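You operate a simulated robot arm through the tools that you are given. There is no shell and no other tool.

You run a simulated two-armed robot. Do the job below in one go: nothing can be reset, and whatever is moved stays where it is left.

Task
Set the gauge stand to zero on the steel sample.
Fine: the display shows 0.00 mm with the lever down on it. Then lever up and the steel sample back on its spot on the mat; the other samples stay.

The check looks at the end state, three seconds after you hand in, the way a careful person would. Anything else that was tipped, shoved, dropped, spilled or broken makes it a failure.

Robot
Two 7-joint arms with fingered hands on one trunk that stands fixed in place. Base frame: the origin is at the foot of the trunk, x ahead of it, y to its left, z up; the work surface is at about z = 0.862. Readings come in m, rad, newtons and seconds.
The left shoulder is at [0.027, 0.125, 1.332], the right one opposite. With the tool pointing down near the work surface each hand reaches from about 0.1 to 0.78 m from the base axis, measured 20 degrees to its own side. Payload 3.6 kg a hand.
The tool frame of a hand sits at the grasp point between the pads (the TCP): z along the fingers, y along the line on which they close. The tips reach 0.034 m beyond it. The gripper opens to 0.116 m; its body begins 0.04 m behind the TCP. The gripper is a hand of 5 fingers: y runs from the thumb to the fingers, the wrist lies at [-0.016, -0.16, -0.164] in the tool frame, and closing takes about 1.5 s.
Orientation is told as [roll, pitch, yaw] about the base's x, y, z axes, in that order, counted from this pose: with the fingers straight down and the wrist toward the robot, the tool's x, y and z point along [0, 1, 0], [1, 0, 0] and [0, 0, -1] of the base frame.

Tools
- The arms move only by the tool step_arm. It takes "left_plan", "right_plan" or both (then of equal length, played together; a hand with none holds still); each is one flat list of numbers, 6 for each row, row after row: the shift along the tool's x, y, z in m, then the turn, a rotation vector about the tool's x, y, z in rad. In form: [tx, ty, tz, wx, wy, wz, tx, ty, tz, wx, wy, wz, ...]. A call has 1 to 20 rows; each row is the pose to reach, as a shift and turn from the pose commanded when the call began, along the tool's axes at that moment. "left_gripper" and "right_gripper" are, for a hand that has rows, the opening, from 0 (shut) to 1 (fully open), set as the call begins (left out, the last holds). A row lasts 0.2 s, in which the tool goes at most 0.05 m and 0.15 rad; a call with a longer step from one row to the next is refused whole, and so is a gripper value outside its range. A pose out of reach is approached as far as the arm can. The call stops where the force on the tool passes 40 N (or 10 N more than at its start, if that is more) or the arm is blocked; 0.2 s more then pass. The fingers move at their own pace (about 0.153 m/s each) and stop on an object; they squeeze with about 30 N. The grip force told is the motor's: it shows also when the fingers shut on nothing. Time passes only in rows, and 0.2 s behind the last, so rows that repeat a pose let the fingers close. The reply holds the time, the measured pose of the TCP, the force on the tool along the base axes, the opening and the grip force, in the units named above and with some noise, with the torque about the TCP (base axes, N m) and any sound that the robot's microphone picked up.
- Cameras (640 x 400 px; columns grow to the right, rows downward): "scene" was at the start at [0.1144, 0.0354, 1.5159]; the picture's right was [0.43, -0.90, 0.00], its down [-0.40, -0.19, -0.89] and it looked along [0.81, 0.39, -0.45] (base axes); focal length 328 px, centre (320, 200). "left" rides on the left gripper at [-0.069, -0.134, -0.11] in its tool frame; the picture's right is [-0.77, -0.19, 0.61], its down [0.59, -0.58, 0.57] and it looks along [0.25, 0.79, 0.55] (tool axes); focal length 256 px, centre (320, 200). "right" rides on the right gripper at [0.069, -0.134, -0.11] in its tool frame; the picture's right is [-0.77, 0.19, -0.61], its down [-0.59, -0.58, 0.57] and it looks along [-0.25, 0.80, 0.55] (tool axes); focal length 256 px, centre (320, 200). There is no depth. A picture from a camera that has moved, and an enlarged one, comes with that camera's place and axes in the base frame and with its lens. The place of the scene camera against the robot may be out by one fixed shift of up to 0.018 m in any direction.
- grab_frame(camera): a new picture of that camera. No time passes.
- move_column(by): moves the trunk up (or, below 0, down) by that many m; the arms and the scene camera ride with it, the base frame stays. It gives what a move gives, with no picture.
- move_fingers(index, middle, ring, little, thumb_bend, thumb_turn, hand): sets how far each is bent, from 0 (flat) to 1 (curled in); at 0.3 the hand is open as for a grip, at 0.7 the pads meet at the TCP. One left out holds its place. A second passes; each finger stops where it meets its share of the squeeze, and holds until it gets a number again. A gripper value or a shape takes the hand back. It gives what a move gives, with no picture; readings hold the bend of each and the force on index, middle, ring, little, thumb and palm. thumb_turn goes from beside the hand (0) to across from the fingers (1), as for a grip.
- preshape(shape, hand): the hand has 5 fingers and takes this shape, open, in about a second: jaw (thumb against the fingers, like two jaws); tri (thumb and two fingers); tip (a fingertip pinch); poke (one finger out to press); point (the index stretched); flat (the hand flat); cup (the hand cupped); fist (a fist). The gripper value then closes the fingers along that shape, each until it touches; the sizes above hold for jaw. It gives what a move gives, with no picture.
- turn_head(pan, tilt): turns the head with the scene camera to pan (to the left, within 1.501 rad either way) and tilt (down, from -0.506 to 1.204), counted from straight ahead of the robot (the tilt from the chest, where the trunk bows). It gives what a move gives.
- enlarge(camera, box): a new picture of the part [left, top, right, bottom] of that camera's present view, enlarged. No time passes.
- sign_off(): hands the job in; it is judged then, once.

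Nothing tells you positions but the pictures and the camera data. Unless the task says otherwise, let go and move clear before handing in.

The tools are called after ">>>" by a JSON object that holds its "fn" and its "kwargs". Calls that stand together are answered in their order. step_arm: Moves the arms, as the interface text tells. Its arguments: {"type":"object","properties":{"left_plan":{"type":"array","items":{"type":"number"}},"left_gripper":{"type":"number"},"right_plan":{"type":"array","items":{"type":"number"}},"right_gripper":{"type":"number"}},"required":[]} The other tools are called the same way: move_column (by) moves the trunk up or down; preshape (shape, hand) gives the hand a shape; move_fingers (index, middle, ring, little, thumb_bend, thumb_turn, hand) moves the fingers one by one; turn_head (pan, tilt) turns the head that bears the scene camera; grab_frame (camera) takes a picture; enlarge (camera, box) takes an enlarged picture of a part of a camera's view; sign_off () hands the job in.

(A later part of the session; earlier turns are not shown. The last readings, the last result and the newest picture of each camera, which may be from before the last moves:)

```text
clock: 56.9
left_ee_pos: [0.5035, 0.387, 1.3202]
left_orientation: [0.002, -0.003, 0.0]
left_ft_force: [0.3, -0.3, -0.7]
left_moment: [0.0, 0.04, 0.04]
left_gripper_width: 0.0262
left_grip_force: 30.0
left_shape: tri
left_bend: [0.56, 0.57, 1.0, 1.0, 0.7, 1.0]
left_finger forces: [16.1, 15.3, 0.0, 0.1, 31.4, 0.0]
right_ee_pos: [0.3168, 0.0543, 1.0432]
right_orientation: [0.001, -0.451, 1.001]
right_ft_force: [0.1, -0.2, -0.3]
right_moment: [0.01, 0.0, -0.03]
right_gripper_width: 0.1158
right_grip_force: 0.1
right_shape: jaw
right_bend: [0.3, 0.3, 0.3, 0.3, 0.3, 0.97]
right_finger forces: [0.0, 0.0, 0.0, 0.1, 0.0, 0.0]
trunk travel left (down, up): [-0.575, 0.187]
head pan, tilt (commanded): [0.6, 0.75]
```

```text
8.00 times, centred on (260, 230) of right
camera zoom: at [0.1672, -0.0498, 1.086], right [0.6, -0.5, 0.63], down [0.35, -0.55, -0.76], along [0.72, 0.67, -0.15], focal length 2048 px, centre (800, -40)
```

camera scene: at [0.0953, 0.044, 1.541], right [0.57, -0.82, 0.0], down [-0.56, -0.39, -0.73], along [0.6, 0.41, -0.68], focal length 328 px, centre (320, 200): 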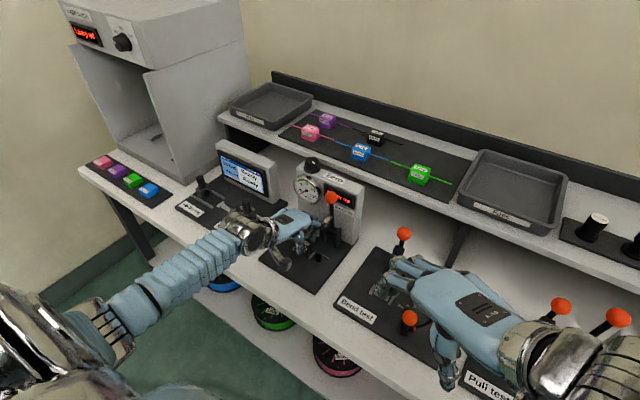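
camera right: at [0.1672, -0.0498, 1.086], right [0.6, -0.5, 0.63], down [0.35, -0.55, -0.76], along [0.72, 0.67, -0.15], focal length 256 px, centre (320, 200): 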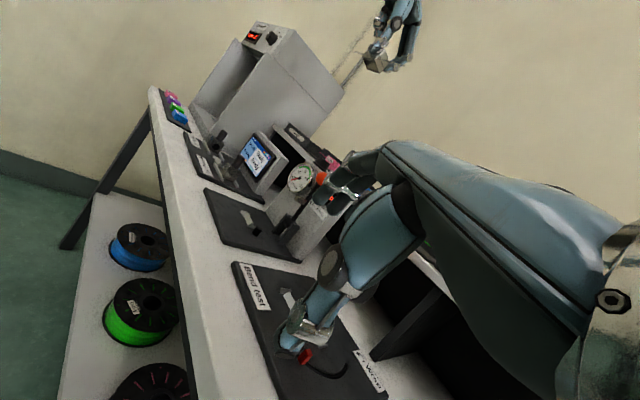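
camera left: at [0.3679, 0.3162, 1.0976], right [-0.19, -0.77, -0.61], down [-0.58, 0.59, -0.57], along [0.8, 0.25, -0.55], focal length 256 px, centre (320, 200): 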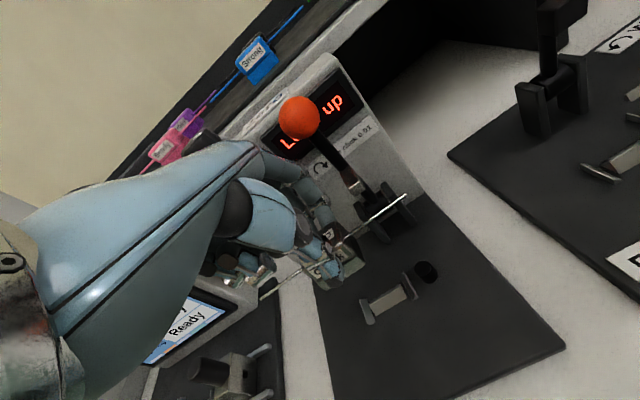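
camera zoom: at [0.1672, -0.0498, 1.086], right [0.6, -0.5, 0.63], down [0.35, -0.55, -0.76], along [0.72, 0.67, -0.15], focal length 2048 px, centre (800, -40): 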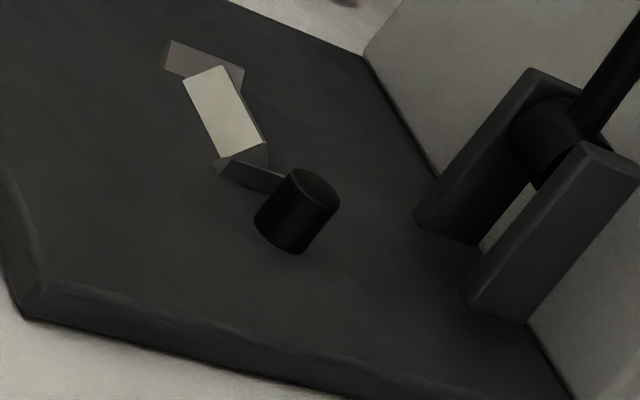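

Now it's clear: the base has a V-groove along y that must sit on the ridge, with the end pieces locating it in y. I'll check whether the sample has tilted in the grip.

>>> {"fn": "enlarge", "kwargs": {"camera": "left", "box": [280, 170, 440, 330]}}

>>> {"fn": "enlarge", "kwargs": {"camera": "left", "box": [250, 180, 420, 310]}}

>>> {"fn": "enlarge", "kwargs": {"camera": "scene", "box": [260, 100, 340, 180]}}

```text
2.50 times, centred on (360, 250) of left
camera zoom: at [0.3681, 0.3178, 1.429], right [-0.19, -0.77, -0.61], down [-0.58, 0.59, -0.57], along [0.8, 0.25, -0.55], focal length 640 px, centre (220, 75)
```

zoom: 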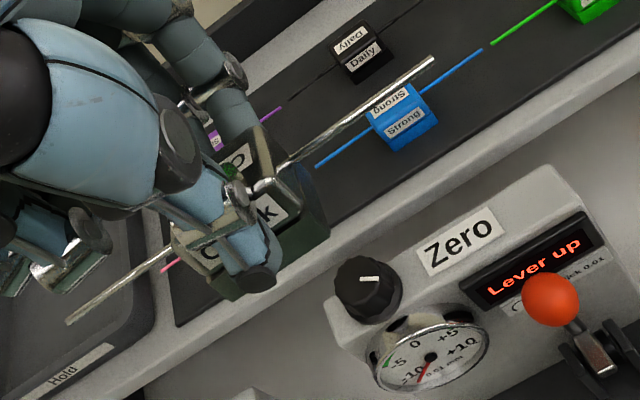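

```text
3.08 times, centred on (335, 245) of left
camera zoom: at [0.3681, 0.3178, 1.429], right [-0.19, -0.77, -0.61], down [-0.58, 0.59, -0.57], along [0.8, 0.25, -0.55], focal length 788 px, centre (274, 62)
```

zoom: 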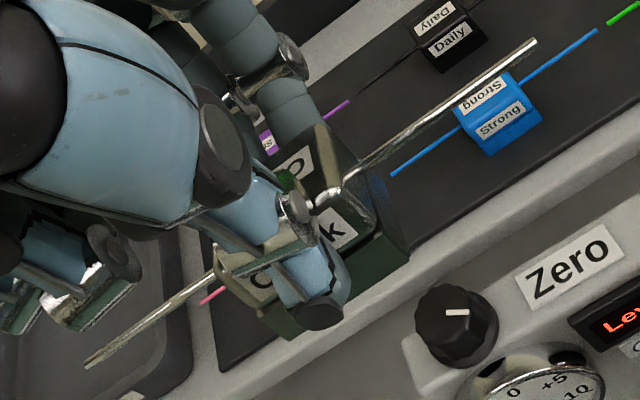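

```text
5.00 times, centred on (300, 140) of scene
camera zoom: at [0.0956, 0.0418, 1.5408], right [0.57, -0.82, 0.0], down [-0.56, -0.39, -0.73], along [0.6, 0.41, -0.68], focal length 1642 px, centre (420, 500)
```

zoom: 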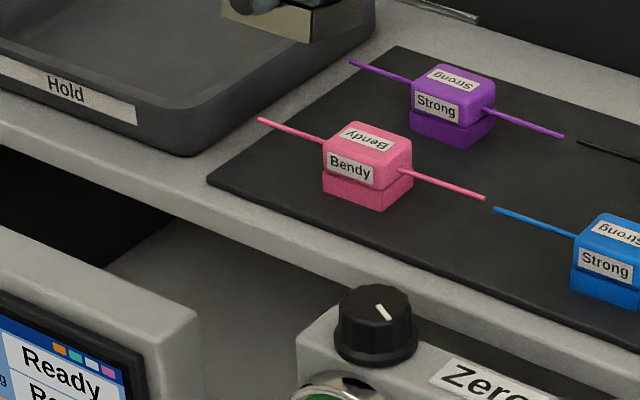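

The sample is still square in the hand. Let me take a settled reading before going back down.

>>> {"fn": "step_arm", "kwargs": {"left_plan": [0, 0, 0, 0, 0, 0, 0, 0, 0, 0, 0, 0, 0, 0, 0, 0, 0, 0]}}

```text
clock: 57.7
left_ee_pos: [0.5024, 0.3875, 1.3181]
left_orientation: [0.0, -0.002, 0.0]
left_ft_force: [-0.9, -0.3, -0.9]
left_moment: [0.03, -0.02, -0.02]
left_gripper_width: 0.0264
left_grip_force: 30.4
left_shape: tri
left_bend: [0.56, 0.57, 1.0, 1.0, 0.7, 1.0]
left_finger forces: [16.2, 15.3, 0.1, 0.0, 31.4, 0.0]
right_ee_pos: [0.3156, 0.0554, 1.0438]
right_orientation: [0.002, -0.449, 1.0]
right_ft_force: [0.0, 0.3, 0.6]
right_moment: [-0.01, -0.02, 0.02]
right_gripper_width: 0.116
right_grip_force: 0.1
right_shape: jaw
right_bend: [0.3, 0.3, 0.3, 0.3, 0.3, 0.97]
right_finger forces: [0.0, 0.0, 0.0, 0.1, 0.0, 0.0]
trunk travel left (down, up): [-0.575, 0.187]
head pan, tilt (commanded): [0.6, 0.75]
```

Descending again to just above contact, at x≈0.4995.

>>> {"fn": "step_arm", "kwargs": {"left_plan": [0, -0.0025, 0.045, 0, 0, 0, 0, -0.0025, 0.09, 0, 0, 0, 0, -0.0025, 0.135, 0, 0, 0, 0, -0.0025, 0.18, 0, 0, 0, 0, -0.0025, 0.225, 0, 0, 0, 0, -0.0025, 0.27, 0, 0, 0, 0, -0.0025, 0.315, 0, 0, 0, 0, -0.0025, 0.36, 0, 0, 0, 0, -0.0025, 0.385, 0, 0, 0, 0, -0.0025, 0.402, 0, 0, 0, 0, -0.0025, 0.402, 0, 0, 0, 0, -0.0025, 0.402, 0, 0, 0]}}

>>> {"fn": "enlarge", "kwargs": {"camera": "scene", "box": [300, 230, 332, 262]}}

>>> {"fn": "enlarge", "kwargs": {"camera": "right", "box": [250, 210, 280, 240]}}

>>> {"fn": "enlarge", "kwargs": {"camera": "left", "box": [335, 185, 405, 255]}}

```text
clock: 60.3
left_ee_pos: [0.4989, 0.3881, 0.9175]
left_orientation: [-0.003, 0.0, 0.0]
left_ft_force: [-1.0, 0.3, -0.8]
left_moment: [0.01, -0.05, -0.02]
left_gripper_width: 0.0261
left_grip_force: 30.0
left_shape: tri
left_bend: [0.56, 0.57, 1.0, 1.0, 0.7, 1.0]
left_finger forces: [15.8, 15.0, 0.1, 0.0, 30.9, 0.0]
right_ee_pos: [0.3172, 0.0556, 1.0438]
right_orientation: [0.001, -0.449, 1.0]
right_ft_force: [-0.8, 0.8, -0.4]
right_moment: [0.02, 0.05, -0.02]
right_gripper_width: 0.1159
right_grip_force: 0.0
right_shape: jaw
right_bend: [0.3, 0.3, 0.3, 0.3, 0.3, 0.97]
right_finger forces: [0.0, 0.1, 0.0, 0.0, 0.0, 0.0]
trunk travel left (down, up): [-0.575, 0.187]
head pan, tilt (commanded): [0.6, 0.75]
```

```text
12.50 times, centred on (316, 246) of scene
camera zoom: at [0.0957, 0.0423, 1.5408], right [0.57, -0.82, 0.0], down [-0.56, -0.39, -0.73], along [0.6, 0.41, -0.68], focal length 4104 px, centre (370, -375)
```

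zoom: 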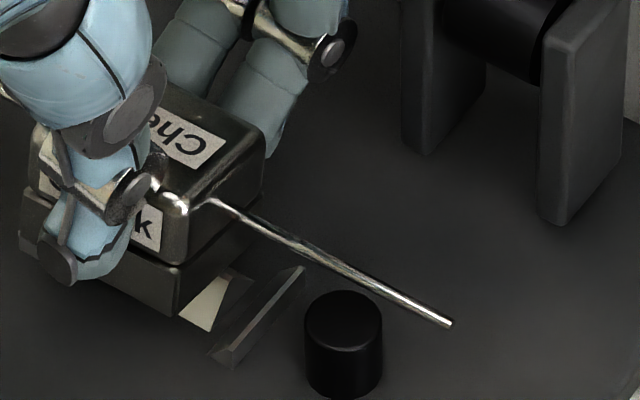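

```text
13.33 times, centred on (265, 225) of right
camera zoom: at [0.1673, -0.0494, 1.086], right [0.6, -0.5, 0.63], down [0.35, -0.55, -0.76], along [0.72, 0.67, -0.15], focal length 3413 px, centre (1053, -133)
```

zoom: 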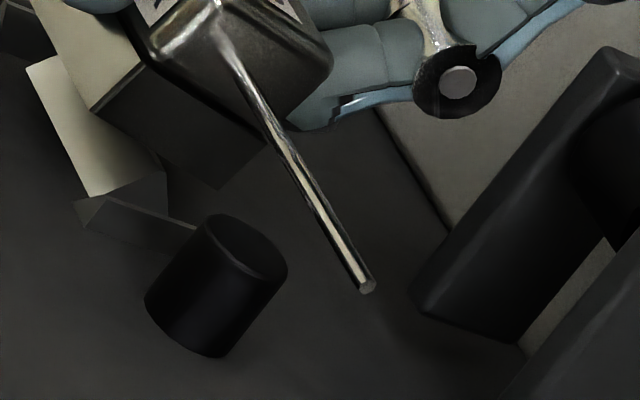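

```text
5.71 times, centred on (370, 220) of left
camera zoom: at [0.3644, 0.3188, 1.0277], right [-0.19, -0.77, -0.61], down [-0.58, 0.59, -0.57], along [0.8, 0.25, -0.55], focal length 1463 px, centre (34, 86)
```

zoom: 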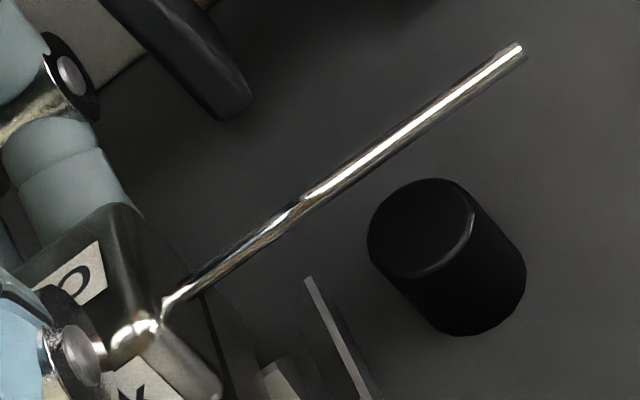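

The ridge's right end sticks out past the skirt, so the sample is several millimetres too far left (+y), with its left end riding on the left end piece. I'll shift −y by 6 mm and compare again.

>>> {"fn": "step_arm", "kwargs": {"left_plan": [-0.003, 0, 0, 0, 0, 0, -0.006, 0, 0, 0, 0, 0, -0.006, 0, 0, 0, 0, 0]}}

>>> {"fn": "enlarge", "kwargs": {"camera": "scene", "box": [300, 230, 332, 262]}}

>>> {"fn": "enlarge", "kwargs": {"camera": "right", "box": [250, 210, 280, 240]}}

>>> {"fn": "enlarge", "kwargs": {"camera": "left", "box": [335, 185, 405, 285]}}

```text
clock: 61.1
left_ee_pos: [0.4978, 0.3811, 0.917]
left_orientation: [-0.002, -0.003, -0.002]
left_ft_force: [0.3, -0.1, -0.4]
left_moment: [0.05, 0.01, 0.0]
left_gripper_width: 0.026
left_grip_force: 30.3
left_shape: tri
left_bend: [0.56, 0.57, 1.0, 1.0, 0.7, 1.0]
left_finger forces: [15.8, 15.0, 0.0, 0.0, 30.7, 0.1]
right_ee_pos: [0.3179, 0.0547, 1.0438]
right_orientation: [0.001, -0.449, 0.999]
right_ft_force: [-0.3, -0.5, 0.3]
right_moment: [-0.01, 0.01, 0.0]
right_gripper_width: 0.116
right_grip_force: 0.1
right_shape: jaw
right_bend: [0.3, 0.3, 0.3, 0.3, 0.3, 0.97]
right_finger forces: [0.0, 0.1, 0.1, 0.1, 0.1, 0.0]
trunk travel left (down, up): [-0.575, 0.187]
head pan, tilt (commanded): [0.6, 0.75]
```

```text
12.50 times, centred on (316, 246) of scene
camera zoom: at [0.0957, 0.0424, 1.5408], right [0.57, -0.82, 0.0], down [-0.56, -0.39, -0.73], along [0.6, 0.41, -0.68], focal length 4104 px, centre (370, -375)
```

zoom: 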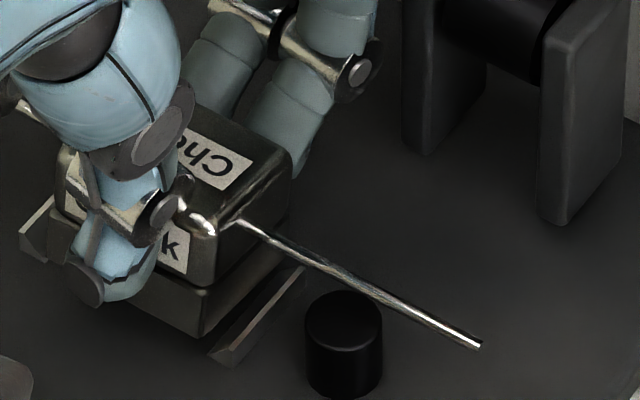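

```text
13.33 times, centred on (265, 225) of right
camera zoom: at [0.1673, -0.0493, 1.086], right [0.6, -0.5, 0.63], down [0.35, -0.55, -0.76], along [0.72, 0.67, -0.15], focal length 3413 px, centre (1053, -133)
```

zoom: 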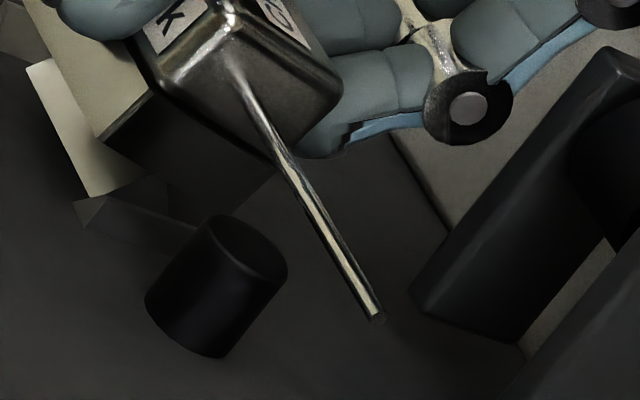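

```text
4.00 times, centred on (370, 235) of left
camera zoom: at [0.3633, 0.3114, 1.0274], right [-0.19, -0.77, -0.61], down [-0.58, 0.59, -0.57], along [0.8, 0.25, -0.55], focal length 1024 px, centre (120, 60)
```

zoom: 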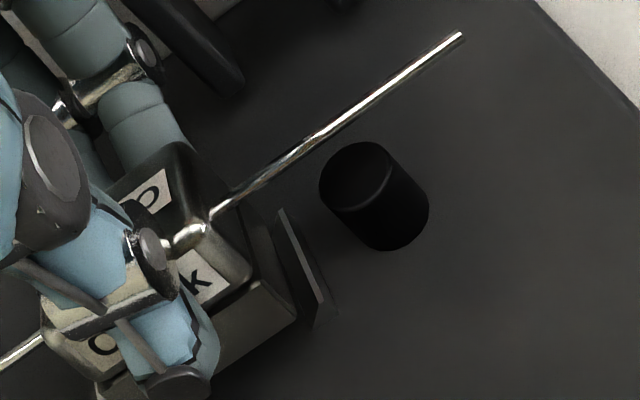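

Now the skirt lines up with the end pieces. Lowering again in small steps with a 1 mm −x trim.

>>> {"fn": "step_arm", "kwargs": {"left_plan": [0, -0.001, 0.003, 0, 0, 0, 0, -0.001, 0.006, 0, 0, 0]}}

>>> {"fn": "step_arm", "kwargs": {"left_plan": [0, 0, 0.002, 0, 0, 0]}}

>>> {"fn": "step_arm", "kwargs": {"left_plan": [0, 0, 0.002, 0, 0, 0]}}

```text
clock: 61.7
left_ee_pos: [0.4979, 0.3811, 0.9123]
left_orientation: [-0.001, -0.004, 0.0]
left_ft_force: [-0.2, 0.6, 1.6]
left_moment: [0.05, -0.06, 0.0]
left_gripper_width: 0.026
left_grip_force: 30.0
left_shape: tri
left_bend: [0.56, 0.57, 1.0, 1.0, 0.7, 1.0]
left_finger forces: [16.1, 15.3, 0.0, 0.0, 30.5, 0.0]
right_ee_pos: [0.3179, 0.0545, 1.0431]
right_orientation: [0.001, -0.45, 1.0]
right_ft_force: [0.8, 0.2, 0.4]
right_moment: [0.0, 0.0, 0.0]
right_gripper_width: 0.1161
right_grip_force: 0.0
right_shape: jaw
right_bend: [0.3, 0.3, 0.3, 0.3, 0.3, 0.97]
right_finger forces: [0.1, 0.0, 0.1, 0.0, 0.1, 0.0]
trunk travel left (down, up): [-0.575, 0.187]
head pan, tilt (commanded): [0.6, 0.75]
```

```text
clock: 62.1
left_ee_pos: [0.4979, 0.3813, 0.9098]
left_orientation: [0.001, -0.005, -0.001]
left_ft_force: [0.7, 1.6, 5.0]
left_moment: [0.04, -0.29, 0.02]
left_gripper_width: 0.0263
left_grip_force: 30.0
left_shape: tri
left_bend: [0.55, 0.57, 1.0, 1.0, 0.7, 1.0]
left_finger forces: [19.0, 15.8, 0.1, 0.0, 30.5, 0.0]
right_ee_pos: [0.3169, 0.0548, 1.0444]
right_orientation: [0.0, -0.45, 1.001]
right_ft_force: [1.3, 0.3, -0.2]
right_moment: [0.02, -0.05, 0.01]
right_gripper_width: 0.1157
right_grip_force: 0.0
right_shape: jaw
right_bend: [0.3, 0.3, 0.3, 0.3, 0.3, 0.97]
right_finger forces: [0.0, 0.1, 0.0, 0.1, 0.0, 0.0]
trunk travel left (down, up): [-0.575, 0.187]
head pan, tilt (commanded): [0.6, 0.75]
```

```text
clock: 62.5
left_ee_pos: [0.4978, 0.3811, 0.9103]
left_orientation: [-0.001, -0.009, -0.003]
left_ft_force: [2.6, 3.8, 12.6]
left_moment: [0.05, -0.39, 0.07]
left_gripper_width: 0.0262
left_grip_force: 29.7
left_shape: tri
left_bend: [0.54, 0.57, 1.0, 1.0, 0.7, 1.0]
left_finger forces: [19.0, 16.5, 0.1, 0.0, 31.6, 0.1]
right_ee_pos: [0.3168, 0.0549, 1.044]
right_orientation: [0.001, -0.45, 1.001]
right_ft_force: [0.5, 0.0, 0.0]
right_moment: [-0.04, -0.02, -0.01]
right_gripper_width: 0.116
right_grip_force: 0.1
right_shape: jaw
right_bend: [0.3, 0.3, 0.3, 0.3, 0.3, 0.97]
right_finger forces: [0.1, 0.0, 0.0, 0.1, 0.0, 0.0]
trunk travel left (down, up): [-0.575, 0.187]
head pan, tilt (commanded): [0.6, 0.75]
```

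Contact again at ~0.911, now with +y push and load on the far-right side. Looking at this state.

>>> {"fn": "enlarge", "kwargs": {"camera": "scene", "box": [300, 230, 332, 262]}}

>>> {"fn": "enlarge", "kwargs": {"camera": "right", "box": [250, 210, 280, 240]}}

>>> {"fn": "enlarge", "kwargs": {"camera": "right", "box": [240, 190, 300, 250]}}

>>> {"fn": "enlarge", "kwargs": {"camera": "left", "box": [320, 210, 380, 270]}}

```text
12.50 times, centred on (316, 246) of scene
camera zoom: at [0.0947, 0.042, 1.541], right [0.57, -0.82, 0.0], down [-0.56, -0.39, -0.73], along [0.6, 0.41, -0.68], focal length 4104 px, centre (370, -375)
```

zoom: 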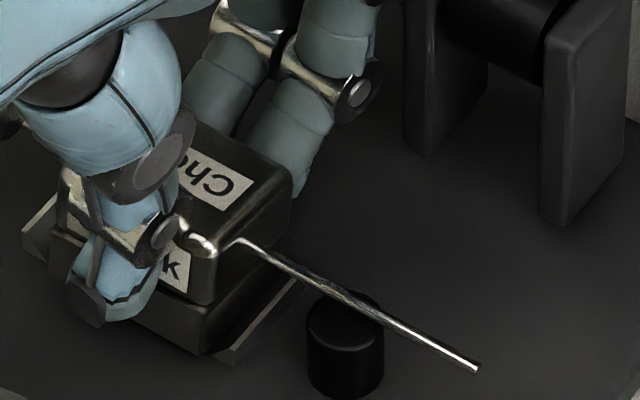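

```text
13.33 times, centred on (265, 225) of right
camera zoom: at [0.1667, -0.0495, 1.0862], right [0.6, -0.5, 0.63], down [0.35, -0.55, -0.76], along [0.72, 0.67, -0.15], focal length 3413 px, centre (1053, -133)
```

zoom: 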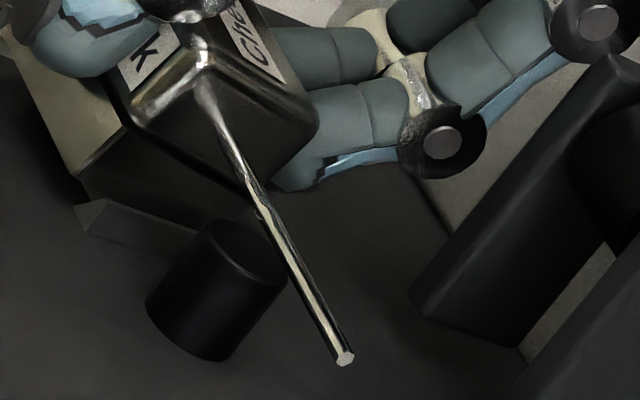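

```text
6.67 times, centred on (270, 220) of right
camera zoom: at [0.1667, -0.0495, 1.0862], right [0.6, -0.5, 0.63], down [0.35, -0.55, -0.76], along [0.72, 0.67, -0.15], focal length 1707 px, centre (653, 67)
```

zoom: 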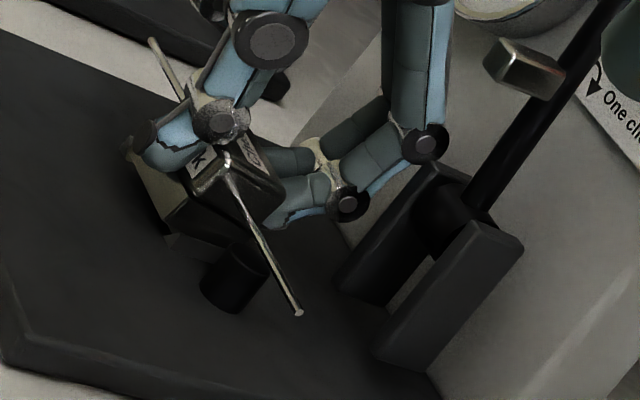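

```text
6.67 times, centred on (350, 240) of left
camera zoom: at [0.3628, 0.3117, 1.019], right [-0.18, -0.77, -0.61], down [-0.57, 0.59, -0.57], along [0.8, 0.25, -0.55], focal length 1707 px, centre (120, -67)
```

zoom: 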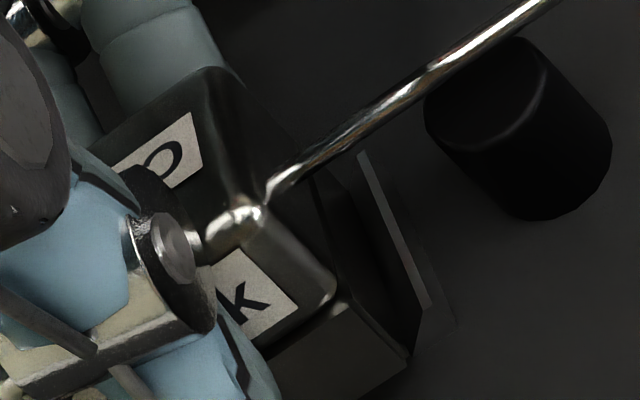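

The skirt corner is now within about a millimetre of its seated position. I'll trim +y 1.5 mm and +x 0.8 mm with less load to null the side forces.

>>> {"fn": "step_arm", "kwargs": {"left_plan": [0.0015, 0.0008, -0.001, 0, 0, 0]}}

>>> {"fn": "step_arm", "kwargs": {"left_plan": [0, 0, 0.001, 0, 0, 0]}}

>>> {"fn": "step_arm", "kwargs": {"left_plan": [0.001, 0, 0.0005, 0, 0, 0]}}

```text
clock: 62.9
left_ee_pos: [0.4987, 0.3827, 0.9107]
left_orientation: [-0.001, -0.002, -0.002]
left_ft_force: [3.0, 2.8, 10.6]
left_moment: [0.01, -0.37, 0.01]
left_gripper_width: 0.0266
left_grip_force: 30.1
left_shape: tri
left_bend: [0.54, 0.57, 1.0, 1.0, 0.7, 1.0]
left_finger forces: [18.7, 16.9, 0.1, 0.0, 31.5, 0.0]
right_ee_pos: [0.3163, 0.0548, 1.0433]
right_orientation: [0.0, -0.452, 1.0]
right_ft_force: [-0.1, 0.2, 0.5]
right_moment: [0.01, 0.02, 0.01]
right_gripper_width: 0.1159
right_grip_force: 0.0
right_shape: jaw
right_bend: [0.3, 0.3, 0.3, 0.3, 0.3, 0.97]
right_finger forces: [0.0, 0.0, 0.1, 0.0, 0.1, 0.1]
trunk travel left (down, up): [-0.575, 0.187]
head pan, tilt (commanded): [0.6, 0.75]
```

```text
clock: 63.3
left_ee_pos: [0.4983, 0.383, 0.9092]
left_orientation: [0.0, -0.003, 0.0]
left_ft_force: [2.5, 2.3, 16.5]
left_moment: [-0.03, -0.34, 0.0]
left_gripper_width: 0.0263
left_grip_force: 30.0
left_shape: tri
left_bend: [0.55, 0.57, 1.0, 1.0, 0.7, 1.0]
left_finger forces: [17.7, 17.0, 0.0, 0.0, 32.8, 0.1]
right_ee_pos: [0.3172, 0.0538, 1.0435]
right_orientation: [0.001, -0.451, 0.999]
right_ft_force: [0.5, 0.2, -0.6]
right_moment: [0.01, 0.03, 0.03]
right_gripper_width: 0.1159
right_grip_force: 0.0
right_shape: jaw
right_bend: [0.3, 0.3, 0.3, 0.3, 0.3, 0.97]
right_finger forces: [0.0, 0.1, 0.1, 0.0, 0.0, 0.0]
trunk travel left (down, up): [-0.575, 0.187]
head pan, tilt (commanded): [0.6, 0.75]
```

```text
clock: 63.7
left_ee_pos: [0.4987, 0.3824, 0.9085]
left_orientation: [0.0, -0.004, 0.0]
left_ft_force: [3.0, 1.7, 19.2]
left_moment: [-0.03, -0.38, -0.06]
left_gripper_width: 0.0265
left_grip_force: 29.9
left_shape: tri
left_bend: [0.55, 0.57, 1.0, 1.0, 0.7, 1.0]
left_finger forces: [17.5, 17.2, 0.0, 0.0, 33.8, 0.1]
right_ee_pos: [0.3157, 0.0544, 1.0444]
right_orientation: [0.0, -0.453, 1.001]
right_ft_force: [-0.5, 0.4, -0.8]
right_moment: [0.0, 0.01, 0.01]
right_gripper_width: 0.1158
right_grip_force: 0.1
right_shape: jaw
right_bend: [0.3, 0.3, 0.3, 0.3, 0.3, 0.97]
right_finger forces: [0.0, 0.1, 0.1, 0.1, 0.1, 0.1]
trunk travel left (down, up): [-0.575, 0.187]
head pan, tilt (commanded): [0.6, 0.75]
```

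Solid contact with small side forces. One more look before releasing.

>>> {"fn": "enlarge", "kwargs": {"camera": "scene", "box": [300, 230, 332, 262]}}

>>> {"fn": "enlarge", "kwargs": {"camera": "right", "box": [250, 210, 280, 240]}}

>>> {"fn": "enlarge", "kwargs": {"camera": "left", "box": [320, 190, 400, 270]}}

```text
12.50 times, centred on (316, 246) of scene
camera zoom: at [0.0942, 0.0409, 1.5411], right [0.57, -0.82, 0.0], down [-0.56, -0.38, -0.73], along [0.6, 0.41, -0.68], focal length 4104 px, centre (370, -375)
```

zoom: 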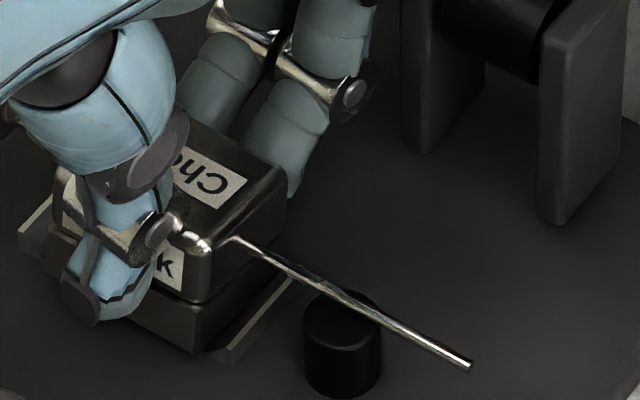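

```text
13.33 times, centred on (265, 225) of right
camera zoom: at [0.1662, -0.0503, 1.0862], right [0.59, -0.5, 0.63], down [0.35, -0.55, -0.76], along [0.72, 0.67, -0.15], focal length 3413 px, centre (1053, -133)
```

zoom: 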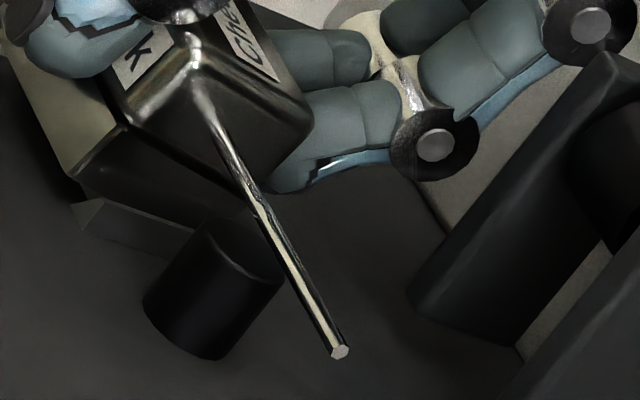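

```text
5.00 times, centred on (360, 230) of left
camera zoom: at [0.3632, 0.3127, 1.0181], right [-0.18, -0.77, -0.61], down [-0.57, 0.59, -0.57], along [0.8, 0.25, -0.55], focal length 1280 px, centre (120, 50)
```

zoom: 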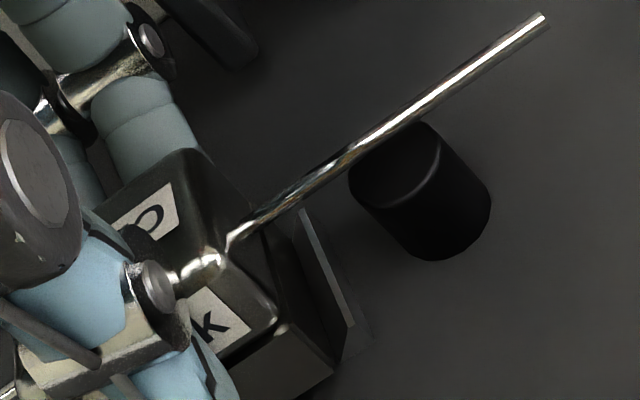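

The wire is centred over the peg and the block sits firmly. I'll relieve the downforce and open the fingers slightly to release.

>>> {"fn": "step_arm", "kwargs": {"left_plan": [0, 0, -0.002, 0, 0, 0, 0, 0, -0.003, 0, 0, 0]}}

>>> {"fn": "step_arm", "kwargs": {"left_plan": [0, 0, 0, 0, 0, 0, 0, 0, 0, 0, 0, 0, 0, 0, 0, 0, 0, 0, 0, 0, 0, 0, 0, 0], "left_gripper": 0.38}}

>>> {"fn": "enlarge", "kwargs": {"camera": "scene", "box": [296, 226, 336, 266]}}

>>> {"fn": "enlarge", "kwargs": {"camera": "right", "box": [245, 205, 285, 245]}}

>>> {"fn": "enlarge", "kwargs": {"camera": "left", "box": [300, 190, 400, 290]}}

```text
clock: 64.3
left_ee_pos: [0.4977, 0.3814, 0.9101]
left_orientation: [0.0, -0.001, -0.002]
left_ft_force: [7.0, 1.2, 9.0]
left_moment: [-0.02, -0.45, -0.04]
left_gripper_width: 0.0267
left_grip_force: 30.2
left_shape: tri
left_bend: [0.55, 0.57, 1.0, 1.0, 0.7, 1.0]
left_finger forces: [18.8, 17.7, 0.1, 0.0, 30.2, 0.1]
right_ee_pos: [0.3167, 0.0537, 1.0441]
right_orientation: [0.002, -0.449, 1.001]
right_ft_force: [-0.2, 0.1, -1.0]
right_moment: [-0.02, 0.0, 0.02]
right_gripper_width: 0.116
right_grip_force: 0.0
right_shape: jaw
right_bend: [0.3, 0.3, 0.3, 0.3, 0.3, 0.97]
right_finger forces: [0.0, 0.0, 0.0, 0.0, 0.0, 0.0]
trunk travel left (down, up): [-0.575, 0.187]
head pan, tilt (commanded): [0.6, 0.75]
```

```text
clock: 65.3
left_ee_pos: [0.4985, 0.3842, 0.9097]
left_orientation: [-0.003, -0.003, 0.0]
left_ft_force: [-0.4, 0.8, 0.6]
left_moment: [-0.02, 0.02, -0.02]
left_gripper_width: 0.0435
left_grip_force: 0.0
left_shape: tri
left_bend: [0.48, 0.5, 0.98, 0.98, 0.7, 1.0]
left_finger forces: [0.0, 0.0, 0.0, 0.1, 0.0, 0.0]
right_ee_pos: [0.3174, 0.0563, 1.043]
right_orientation: [0.0, -0.45, 1.001]
right_ft_force: [-0.5, -0.2, -0.1]
right_moment: [-0.01, -0.04, 0.02]
right_gripper_width: 0.116
right_grip_force: 0.0
right_shape: jaw
right_bend: [0.3, 0.3, 0.3, 0.3, 0.3, 0.97]
right_finger forces: [0.0, 0.0, 0.1, 0.0, 0.0, 0.0]
trunk travel left (down, up): [-0.575, 0.187]
head pan, tilt (commanded): [0.6, 0.75]
```

```text
10.00 times, centred on (316, 246) of scene
camera zoom: at [0.0955, 0.0424, 1.5408], right [0.57, -0.82, 0.0], down [-0.56, -0.39, -0.73], along [0.6, 0.41, -0.68], focal length 3283 px, centre (360, -260)
```

zoom: 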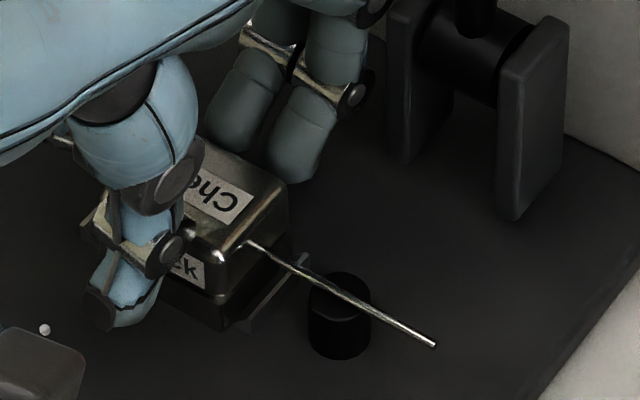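

```text
10.00 times, centred on (265, 225) of right
camera zoom: at [0.1671, -0.0494, 1.086], right [0.6, -0.5, 0.63], down [0.35, -0.55, -0.76], along [0.72, 0.67, -0.15], focal length 2560 px, centre (870, -50)
```

zoom: 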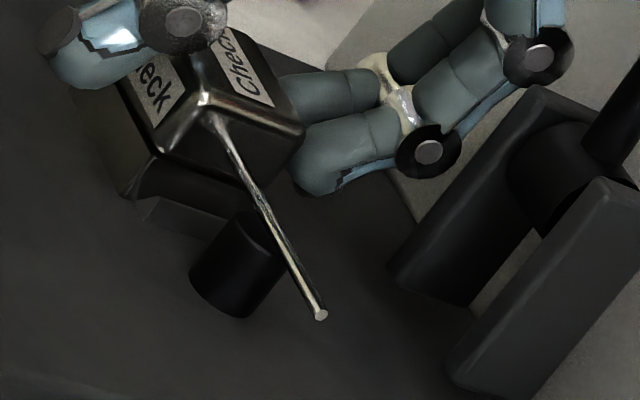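

```text
4.00 times, centred on (350, 240) of left
camera zoom: at [0.3634, 0.3135, 1.0193], right [-0.19, -0.77, -0.61], down [-0.58, 0.59, -0.57], along [0.8, 0.25, -0.55], focal length 1024 px, centre (200, 40)
```

zoom: 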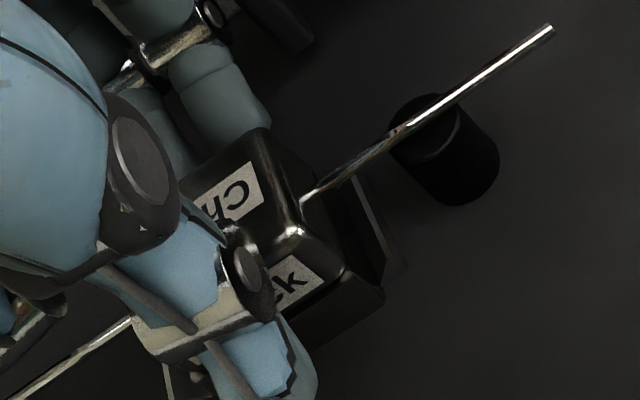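

It dropped neatly into the cradle: the wire now crosses right over the anvil peg. Lifting the hand straight up, gently at first.

>>> {"fn": "step_arm", "kwargs": {"left_plan": [0, 0.002, -0.01, 0, 0, 0, 0, 0.002, -0.025, 0, 0, 0, 0, 0.002, -0.04, 0, 0, 0, 0, 0, -0.07, 0, 0, 0, 0, 0, -0.11, 0, 0, 0, 0, 0, -0.155, 0, 0, 0, 0, 0, -0.2, 0, 0, 0, 0, 0, -0.245, 0, 0, 0]}}

>>> {"fn": "enlarge", "kwargs": {"camera": "scene", "box": [280, 180, 360, 270]}}

>>> {"fn": "enlarge", "kwargs": {"camera": "right", "box": [235, 185, 305, 255]}}

```text
clock: 67.1
left_ee_pos: [0.4979, 0.383, 1.156]
left_orientation: [-0.002, -0.002, -0.001]
left_ft_force: [0.4, -0.8, 0.1]
left_moment: [0.02, 0.01, 0.0]
left_gripper_width: 0.0437
left_grip_force: 0.1
left_shape: tri
left_bend: [0.48, 0.5, 0.98, 0.98, 0.7, 1.0]
left_finger forces: [0.0, 0.1, 0.1, 0.0, 0.0, 0.0]
right_ee_pos: [0.3158, 0.055, 1.0435]
right_orientation: [0.002, -0.45, 1.001]
right_ft_force: [-0.6, -0.4, 0.0]
right_moment: [-0.01, 0.02, -0.03]
right_gripper_width: 0.1161
right_grip_force: 0.1
right_shape: jaw
right_bend: [0.3, 0.3, 0.3, 0.3, 0.3, 0.97]
right_finger forces: [0.0, 0.0, 0.0, 0.0, 0.0, 0.0]
trunk travel left (down, up): [-0.575, 0.187]
head pan, tilt (commanded): [0.6, 0.75]
```

```text
4.44 times, centred on (320, 225) of scene
camera zoom: at [0.0955, 0.0419, 1.5408], right [0.57, -0.82, 0.0], down [-0.56, -0.39, -0.73], along [0.6, 0.41, -0.68], focal length 1459 px, centre (320, 89)
```

zoom: 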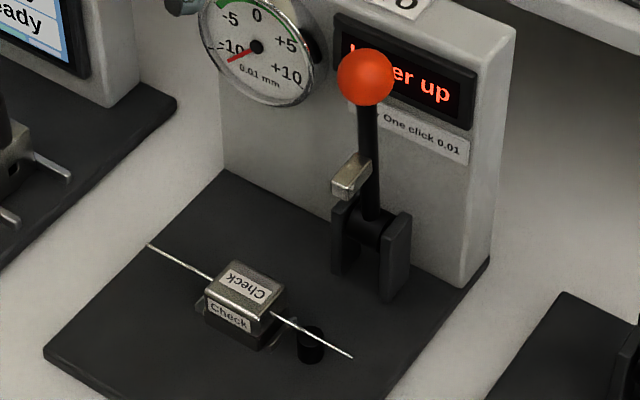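

```text
5.71 times, centred on (270, 220) of right
camera zoom: at [0.1672, -0.0496, 1.086], right [0.6, -0.5, 0.63], down [0.35, -0.55, -0.76], along [0.72, 0.67, -0.15], focal length 1463 px, centre (606, 86)
```

zoom: 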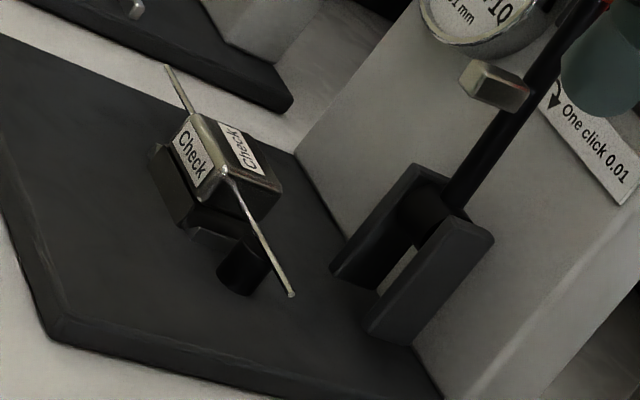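

The sample is seated with its wire over the anvil. Next is the lever: I plan to use the right hand with a pointing index as a bar behind the ball, so let me shape it and look.

>>> {"fn": "preshape", "kwargs": {"hand": "right", "shape": "point"}}

>>> {"fn": "grab_frame", "kwargs": {"camera": "scene"}}

>>> {"fn": "grab_frame", "kwargs": {"camera": "right"}}

```text
clock: 68.0
left_ee_pos: [0.4984, 0.3835, 1.1546]
left_orientation: [0.001, -0.002, 0.0]
left_ft_force: [-1.6, -0.1, 0.4]
left_moment: [0.02, 0.0, 0.02]
left_gripper_width: 0.0437
left_grip_force: 0.0
left_shape: tri
left_bend: [0.48, 0.5, 0.98, 0.98, 0.7, 1.0]
left_finger forces: [0.0, 0.1, 0.0, 0.0, 0.0, 0.1]
right_ee_pos: [0.3173, 0.0551, 1.0433]
right_orientation: [0.001, -0.452, 1.0]
right_ft_force: [-0.5, -0.6, -0.4]
right_moment: [0.0, -0.01, 0.02]
right_gripper_width: 0.1078
right_grip_force: 0.0
right_shape: point
right_bend: [0.08, 1.0, 1.0, 1.0, 1.0, 0.88]
right_finger forces: [0.0, 0.1, 0.0, 0.0, 0.0, 0.0]
trunk travel left (down, up): [-0.575, 0.187]
head pan, tilt (commanded): [0.6, 0.75]
```

```text
taken
camera scene: at [0.0956, 0.0423, 1.5408], right [0.57, -0.82, 0.0], down [-0.56, -0.39, -0.73], along [0.6, 0.41, -0.68], focal length 328 px, centre (320, 200)
```

scene: 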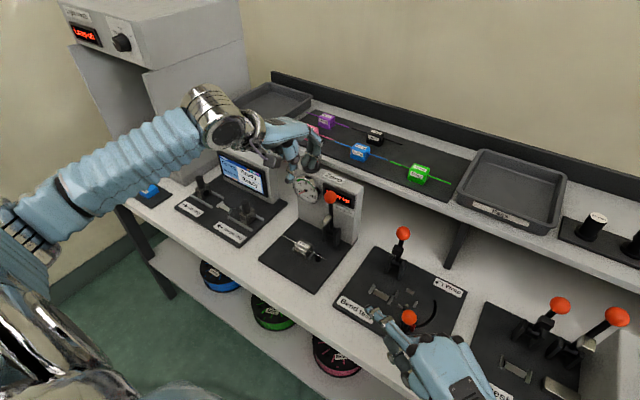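

```text
taken
camera right: at [0.1672, -0.0494, 1.086], right [0.6, -0.5, 0.63], down [0.35, -0.55, -0.76], along [0.72, 0.67, -0.15], focal length 256 px, centre (320, 200)
```

right: 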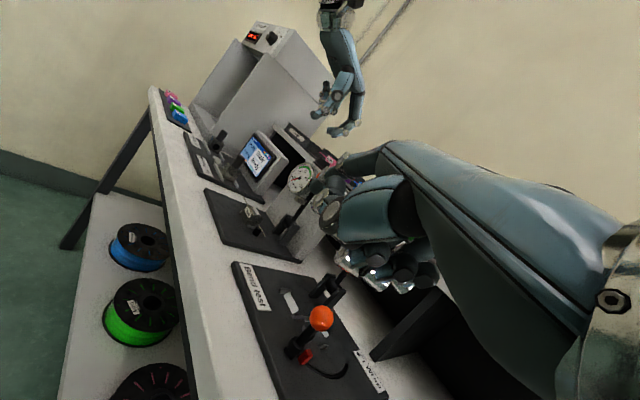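

>>> {"fn": "enlarge", "kwargs": {"camera": "scene", "box": [340, 280, 500, 400]}}

>>> {"fn": "enlarge", "kwargs": {"camera": "right", "box": [260, 120, 480, 330]}}

```text
3.33 times, centred on (420, 340) of scene
camera zoom: at [0.0956, 0.0423, 1.5408], right [0.57, -0.82, 0.0], down [-0.56, -0.39, -0.73], along [0.6, 0.41, -0.68], focal length 1094 px, centre (-13, -267)
```

zoom: 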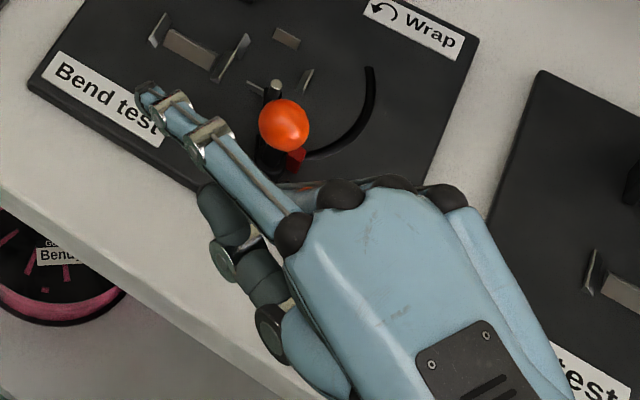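

```text
1.90 times, centred on (370, 225) of right
camera zoom: at [0.1672, -0.0494, 1.086], right [0.6, -0.5, 0.63], down [0.35, -0.55, -0.76], along [0.72, 0.67, -0.15], focal length 488 px, centre (225, 152)
```

zoom: 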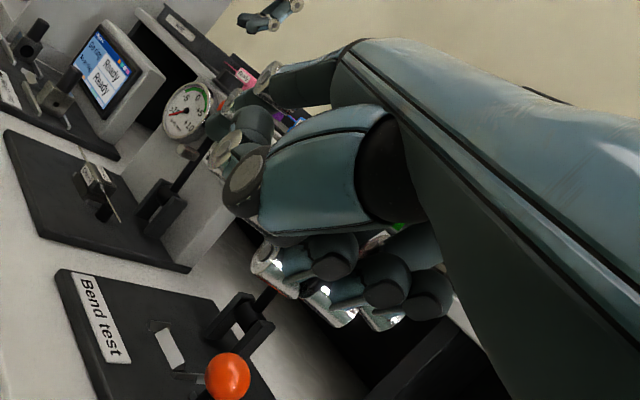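

The pointing finger slopes down too much for a clean bar. Better: pinch the ball from its sides with the left hand turned right, so the lever can swing between thumb and finger. First I re-measure the ball and pivot.

>>> {"fn": "grab_frame", "kwargs": {"camera": "left"}}

>>> {"fn": "enlarge", "kwargs": {"camera": "left", "box": [380, 230, 520, 370]}}

>>> {"fn": "enlarge", "kwargs": {"camera": "right", "box": [250, 150, 340, 260]}}

```text
taken
camera left: at [0.3635, 0.3138, 1.2642], right [-0.19, -0.77, -0.61], down [-0.58, 0.59, -0.57], along [0.8, 0.25, -0.55], focal length 256 px, centre (320, 200)
```

left: 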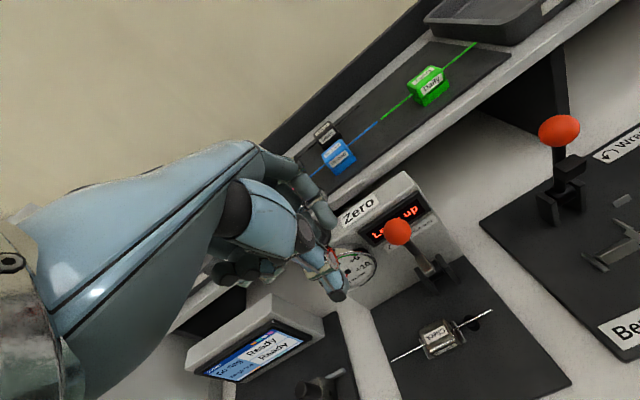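

```text
2.86 times, centred on (450, 300) of left
camera zoom: at [0.3635, 0.3138, 1.2642], right [-0.19, -0.77, -0.61], down [-0.58, 0.59, -0.57], along [0.8, 0.25, -0.55], focal length 731 px, centre (-51, -86)
```

zoom: 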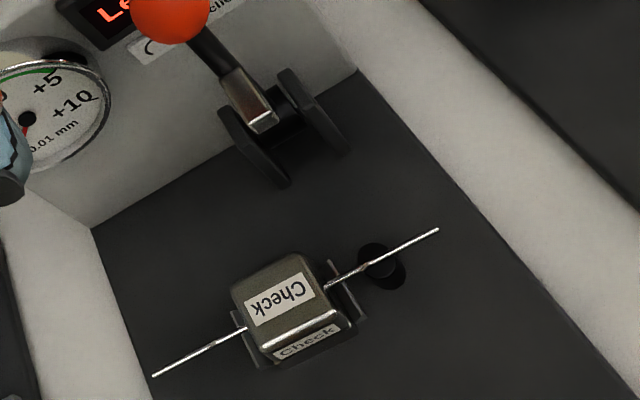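

```text
3.64 times, centred on (295, 205) of right
camera zoom: at [0.1672, -0.0494, 1.086], right [0.6, -0.5, 0.63], down [0.35, -0.55, -0.76], along [0.72, 0.67, -0.15], focal length 931 px, centre (411, 182)
```

zoom: 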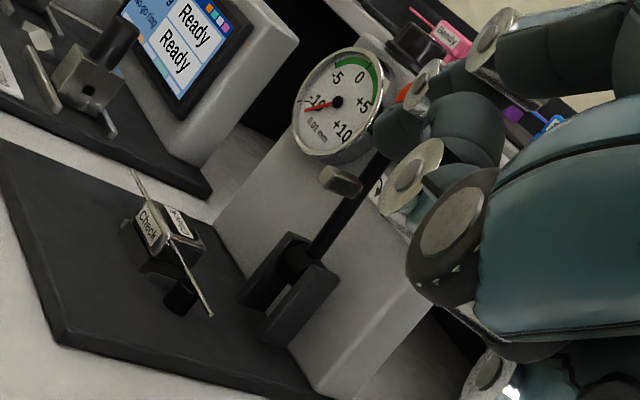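

Ball is at about [0.5545, 0.341, 1.034]. I'll set the left hand to a fingertip pinch and turn it ~60° to the right above the ball.

>>> {"fn": "preshape", "kwargs": {"hand": "left", "shape": "tip"}}

>>> {"fn": "step_arm", "kwargs": {"left_plan": [0, 0, -0.02, 0, 0, 0.14, 0, 0.005, -0.03, 0, 0, 0.28, -0.01, 0.015, -0.03, 0, 0, 0.42, -0.02, 0.025, -0.03, 0, 0, 0.56, -0.03, 0.035, -0.03, 0, 0, 0.7, -0.035, 0.045, -0.03, 0, 0, 0.84, -0.04, 0.055, -0.03, 0, 0, 0.98, -0.0425, 0.0565, -0.03, 0, 0, 1.05]}}

>>> {"fn": "grab_frame", "kwargs": {"camera": "left"}}

>>> {"fn": "grab_frame", "kwargs": {"camera": "scene"}}

```text
clock: 68.9
left_ee_pos: [0.4976, 0.3839, 1.1552]
left_orientation: [-0.001, -0.002, 0.0]
left_ft_force: [-0.4, -0.4, 0.5]
left_moment: [0.0, 0.0, -0.01]
left_gripper_width: 0.1159
left_grip_force: 0.1
left_shape: tip
left_bend: [0.29, 0.96, 0.98, 0.98, 0.3, 0.97]
left_finger forces: [0.0, 0.0, 0.1, 0.1, 0.1, 0.0]
right_ee_pos: [0.3173, 0.0552, 1.0425]
right_orientation: [0.003, -0.449, 1.0]
right_ft_force: [0.3, 0.0, -0.9]
right_moment: [-0.02, 0.02, -0.04]
right_gripper_width: 0.108
right_grip_force: 0.2
right_shape: point
right_bend: [0.08, 1.0, 1.0, 1.0, 1.0, 0.88]
right_finger forces: [0.0, 0.1, 0.0, 0.1, 0.0, 0.1]
trunk travel left (down, up): [-0.575, 0.187]
head pan, tilt (commanded): [0.6, 0.75]
```

```text
clock: 70.7
left_ee_pos: [0.5543, 0.3408, 1.1857]
left_orientation: [0.001, 0.0, -1.052]
left_ft_force: [-0.4, -0.3, -0.2]
left_moment: [0.02, 0.01, 0.0]
left_gripper_width: 0.1159
left_grip_force: 0.0
left_shape: tip
left_bend: [0.29, 0.96, 0.98, 0.98, 0.3, 0.97]
left_finger forces: [0.0, 0.0, 0.0, 0.0, 0.1, 0.0]
right_ee_pos: [0.3159, 0.0547, 1.0432]
right_orientation: [0.001, -0.449, 0.999]
right_ft_force: [-0.1, 0.0, -0.1]
right_moment: [-0.02, -0.01, 0.0]
right_gripper_width: 0.1079
right_grip_force: 0.1
right_shape: point
right_bend: [0.08, 1.0, 1.0, 1.0, 1.0, 0.88]
right_finger forces: [0.1, 0.0, 0.1, 0.0, 0.0, 0.0]
trunk travel left (down, up): [-0.575, 0.187]
head pan, tilt (commanded): [0.6, 0.75]
```

```text
taken
camera left: at [0.4268, 0.4225, 1.2948], right [-0.76, -0.22, -0.61], down [0.23, 0.79, -0.57], along [0.61, -0.57, -0.55], focal length 256 px, centre (320, 200)
```

left: 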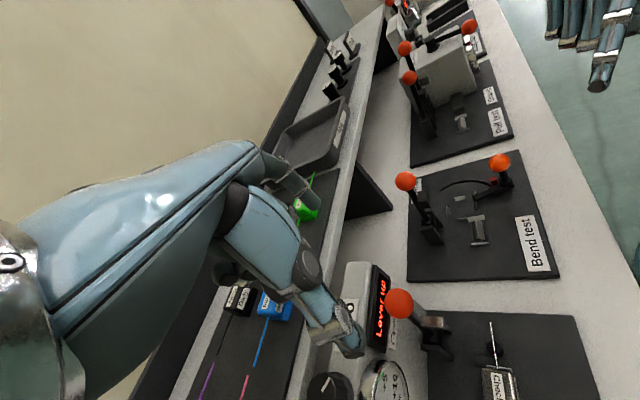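

```text
taken
camera scene: at [0.0956, 0.0423, 1.5408], right [0.57, -0.82, 0.0], down [-0.56, -0.39, -0.73], along [0.6, 0.41, -0.68], focal length 328 px, centre (320, 200)
```

scene: 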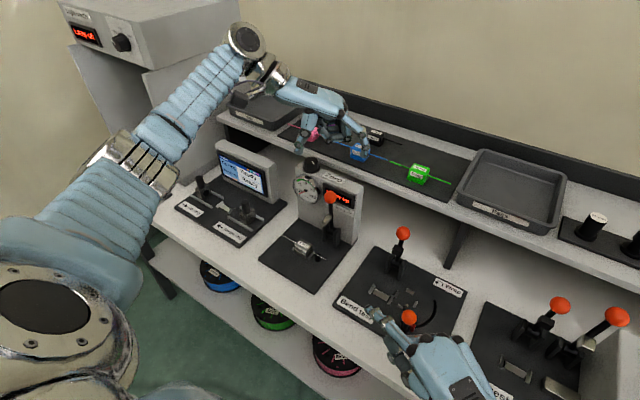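

Left hand is over the ball at yaw −60°. I'll turn a bit further for clearance to the display face and narrow the opening, then check.

>>> {"fn": "step_arm", "kwargs": {"left_plan": [0, 0, 0, 0, 0, 0.1, 0, 0, 0, 0, 0, 0.2, 0, 0, 0, 0, 0, 0.2, 0, 0, 0.04, 0, 0, 0.2, 0, 0, 0.08, 0, 0, 0.2], "left_gripper": 0.6}}

>>> {"fn": "grab_frame", "kwargs": {"camera": "left"}}

>>> {"fn": "enlarge", "kwargs": {"camera": "scene", "box": [270, 110, 390, 230]}}

>>> {"fn": "enlarge", "kwargs": {"camera": "right", "box": [260, 100, 360, 220]}}

```text
clock: 71.9
left_ee_pos: [0.5554, 0.3399, 1.1054]
left_orientation: [0.002, -0.004, -1.251]
left_ft_force: [0.4, -0.1, 0.3]
left_moment: [-0.01, -0.03, 0.0]
left_gripper_width: 0.0707
left_grip_force: 0.1
left_shape: tip
left_bend: [0.37, 0.96, 0.98, 0.98, 0.59, 0.99]
left_finger forces: [0.1, 0.0, 0.0, 0.0, 0.1, 0.1]
right_ee_pos: [0.3171, 0.0552, 1.0436]
right_orientation: [0.002, -0.45, 0.999]
right_ft_force: [-0.3, -0.3, 0.5]
right_moment: [0.03, 0.0, -0.01]
right_gripper_width: 0.1082
right_grip_force: 0.0
right_shape: point
right_bend: [0.08, 1.0, 1.0, 1.0, 1.0, 0.88]
right_finger forces: [0.0, 0.1, 0.0, 0.0, 0.0, 0.0]
trunk travel left (down, up): [-0.575, 0.187]
head pan, tilt (commanded): [0.6, 0.75]
```

```text
taken
camera left: at [0.4471, 0.4452, 1.2138], right [-0.79, -0.07, -0.61], down [0.38, 0.73, -0.57], along [0.49, -0.68, -0.55], focal length 256 px, centre (320, 200)
```

left: 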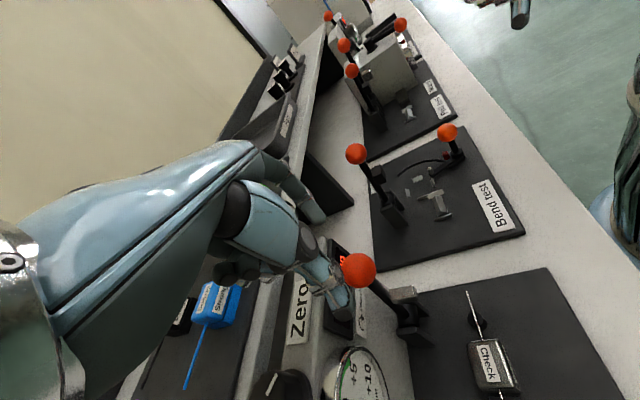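

```text
3.33 times, centred on (330, 170) of scene
camera zoom: at [0.0959, 0.0424, 1.5408], right [0.57, -0.82, 0.0], down [-0.56, -0.39, -0.73], along [0.6, 0.41, -0.68], focal length 1094 px, centre (287, 300)
```

zoom: 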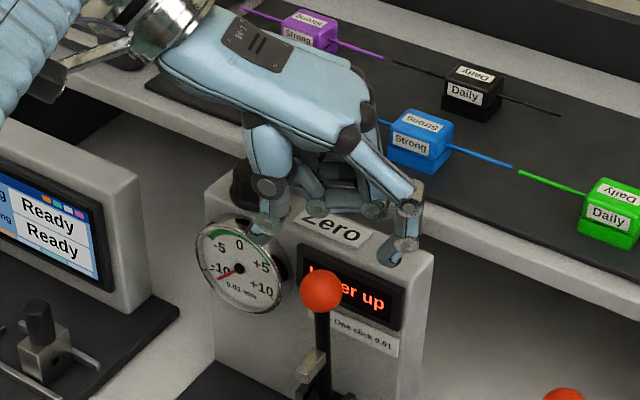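

```text
3.33 times, centred on (310, 160) of right
camera zoom: at [0.1674, -0.0493, 1.0859], right [0.6, -0.5, 0.63], down [0.35, -0.55, -0.76], along [0.72, 0.67, -0.15], focal length 853 px, centre (353, 333)
```

zoom: 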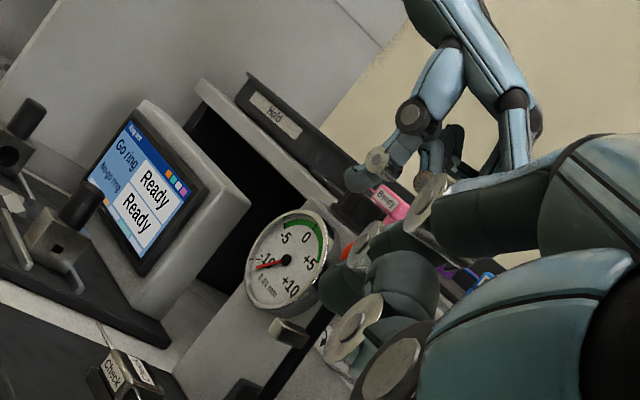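

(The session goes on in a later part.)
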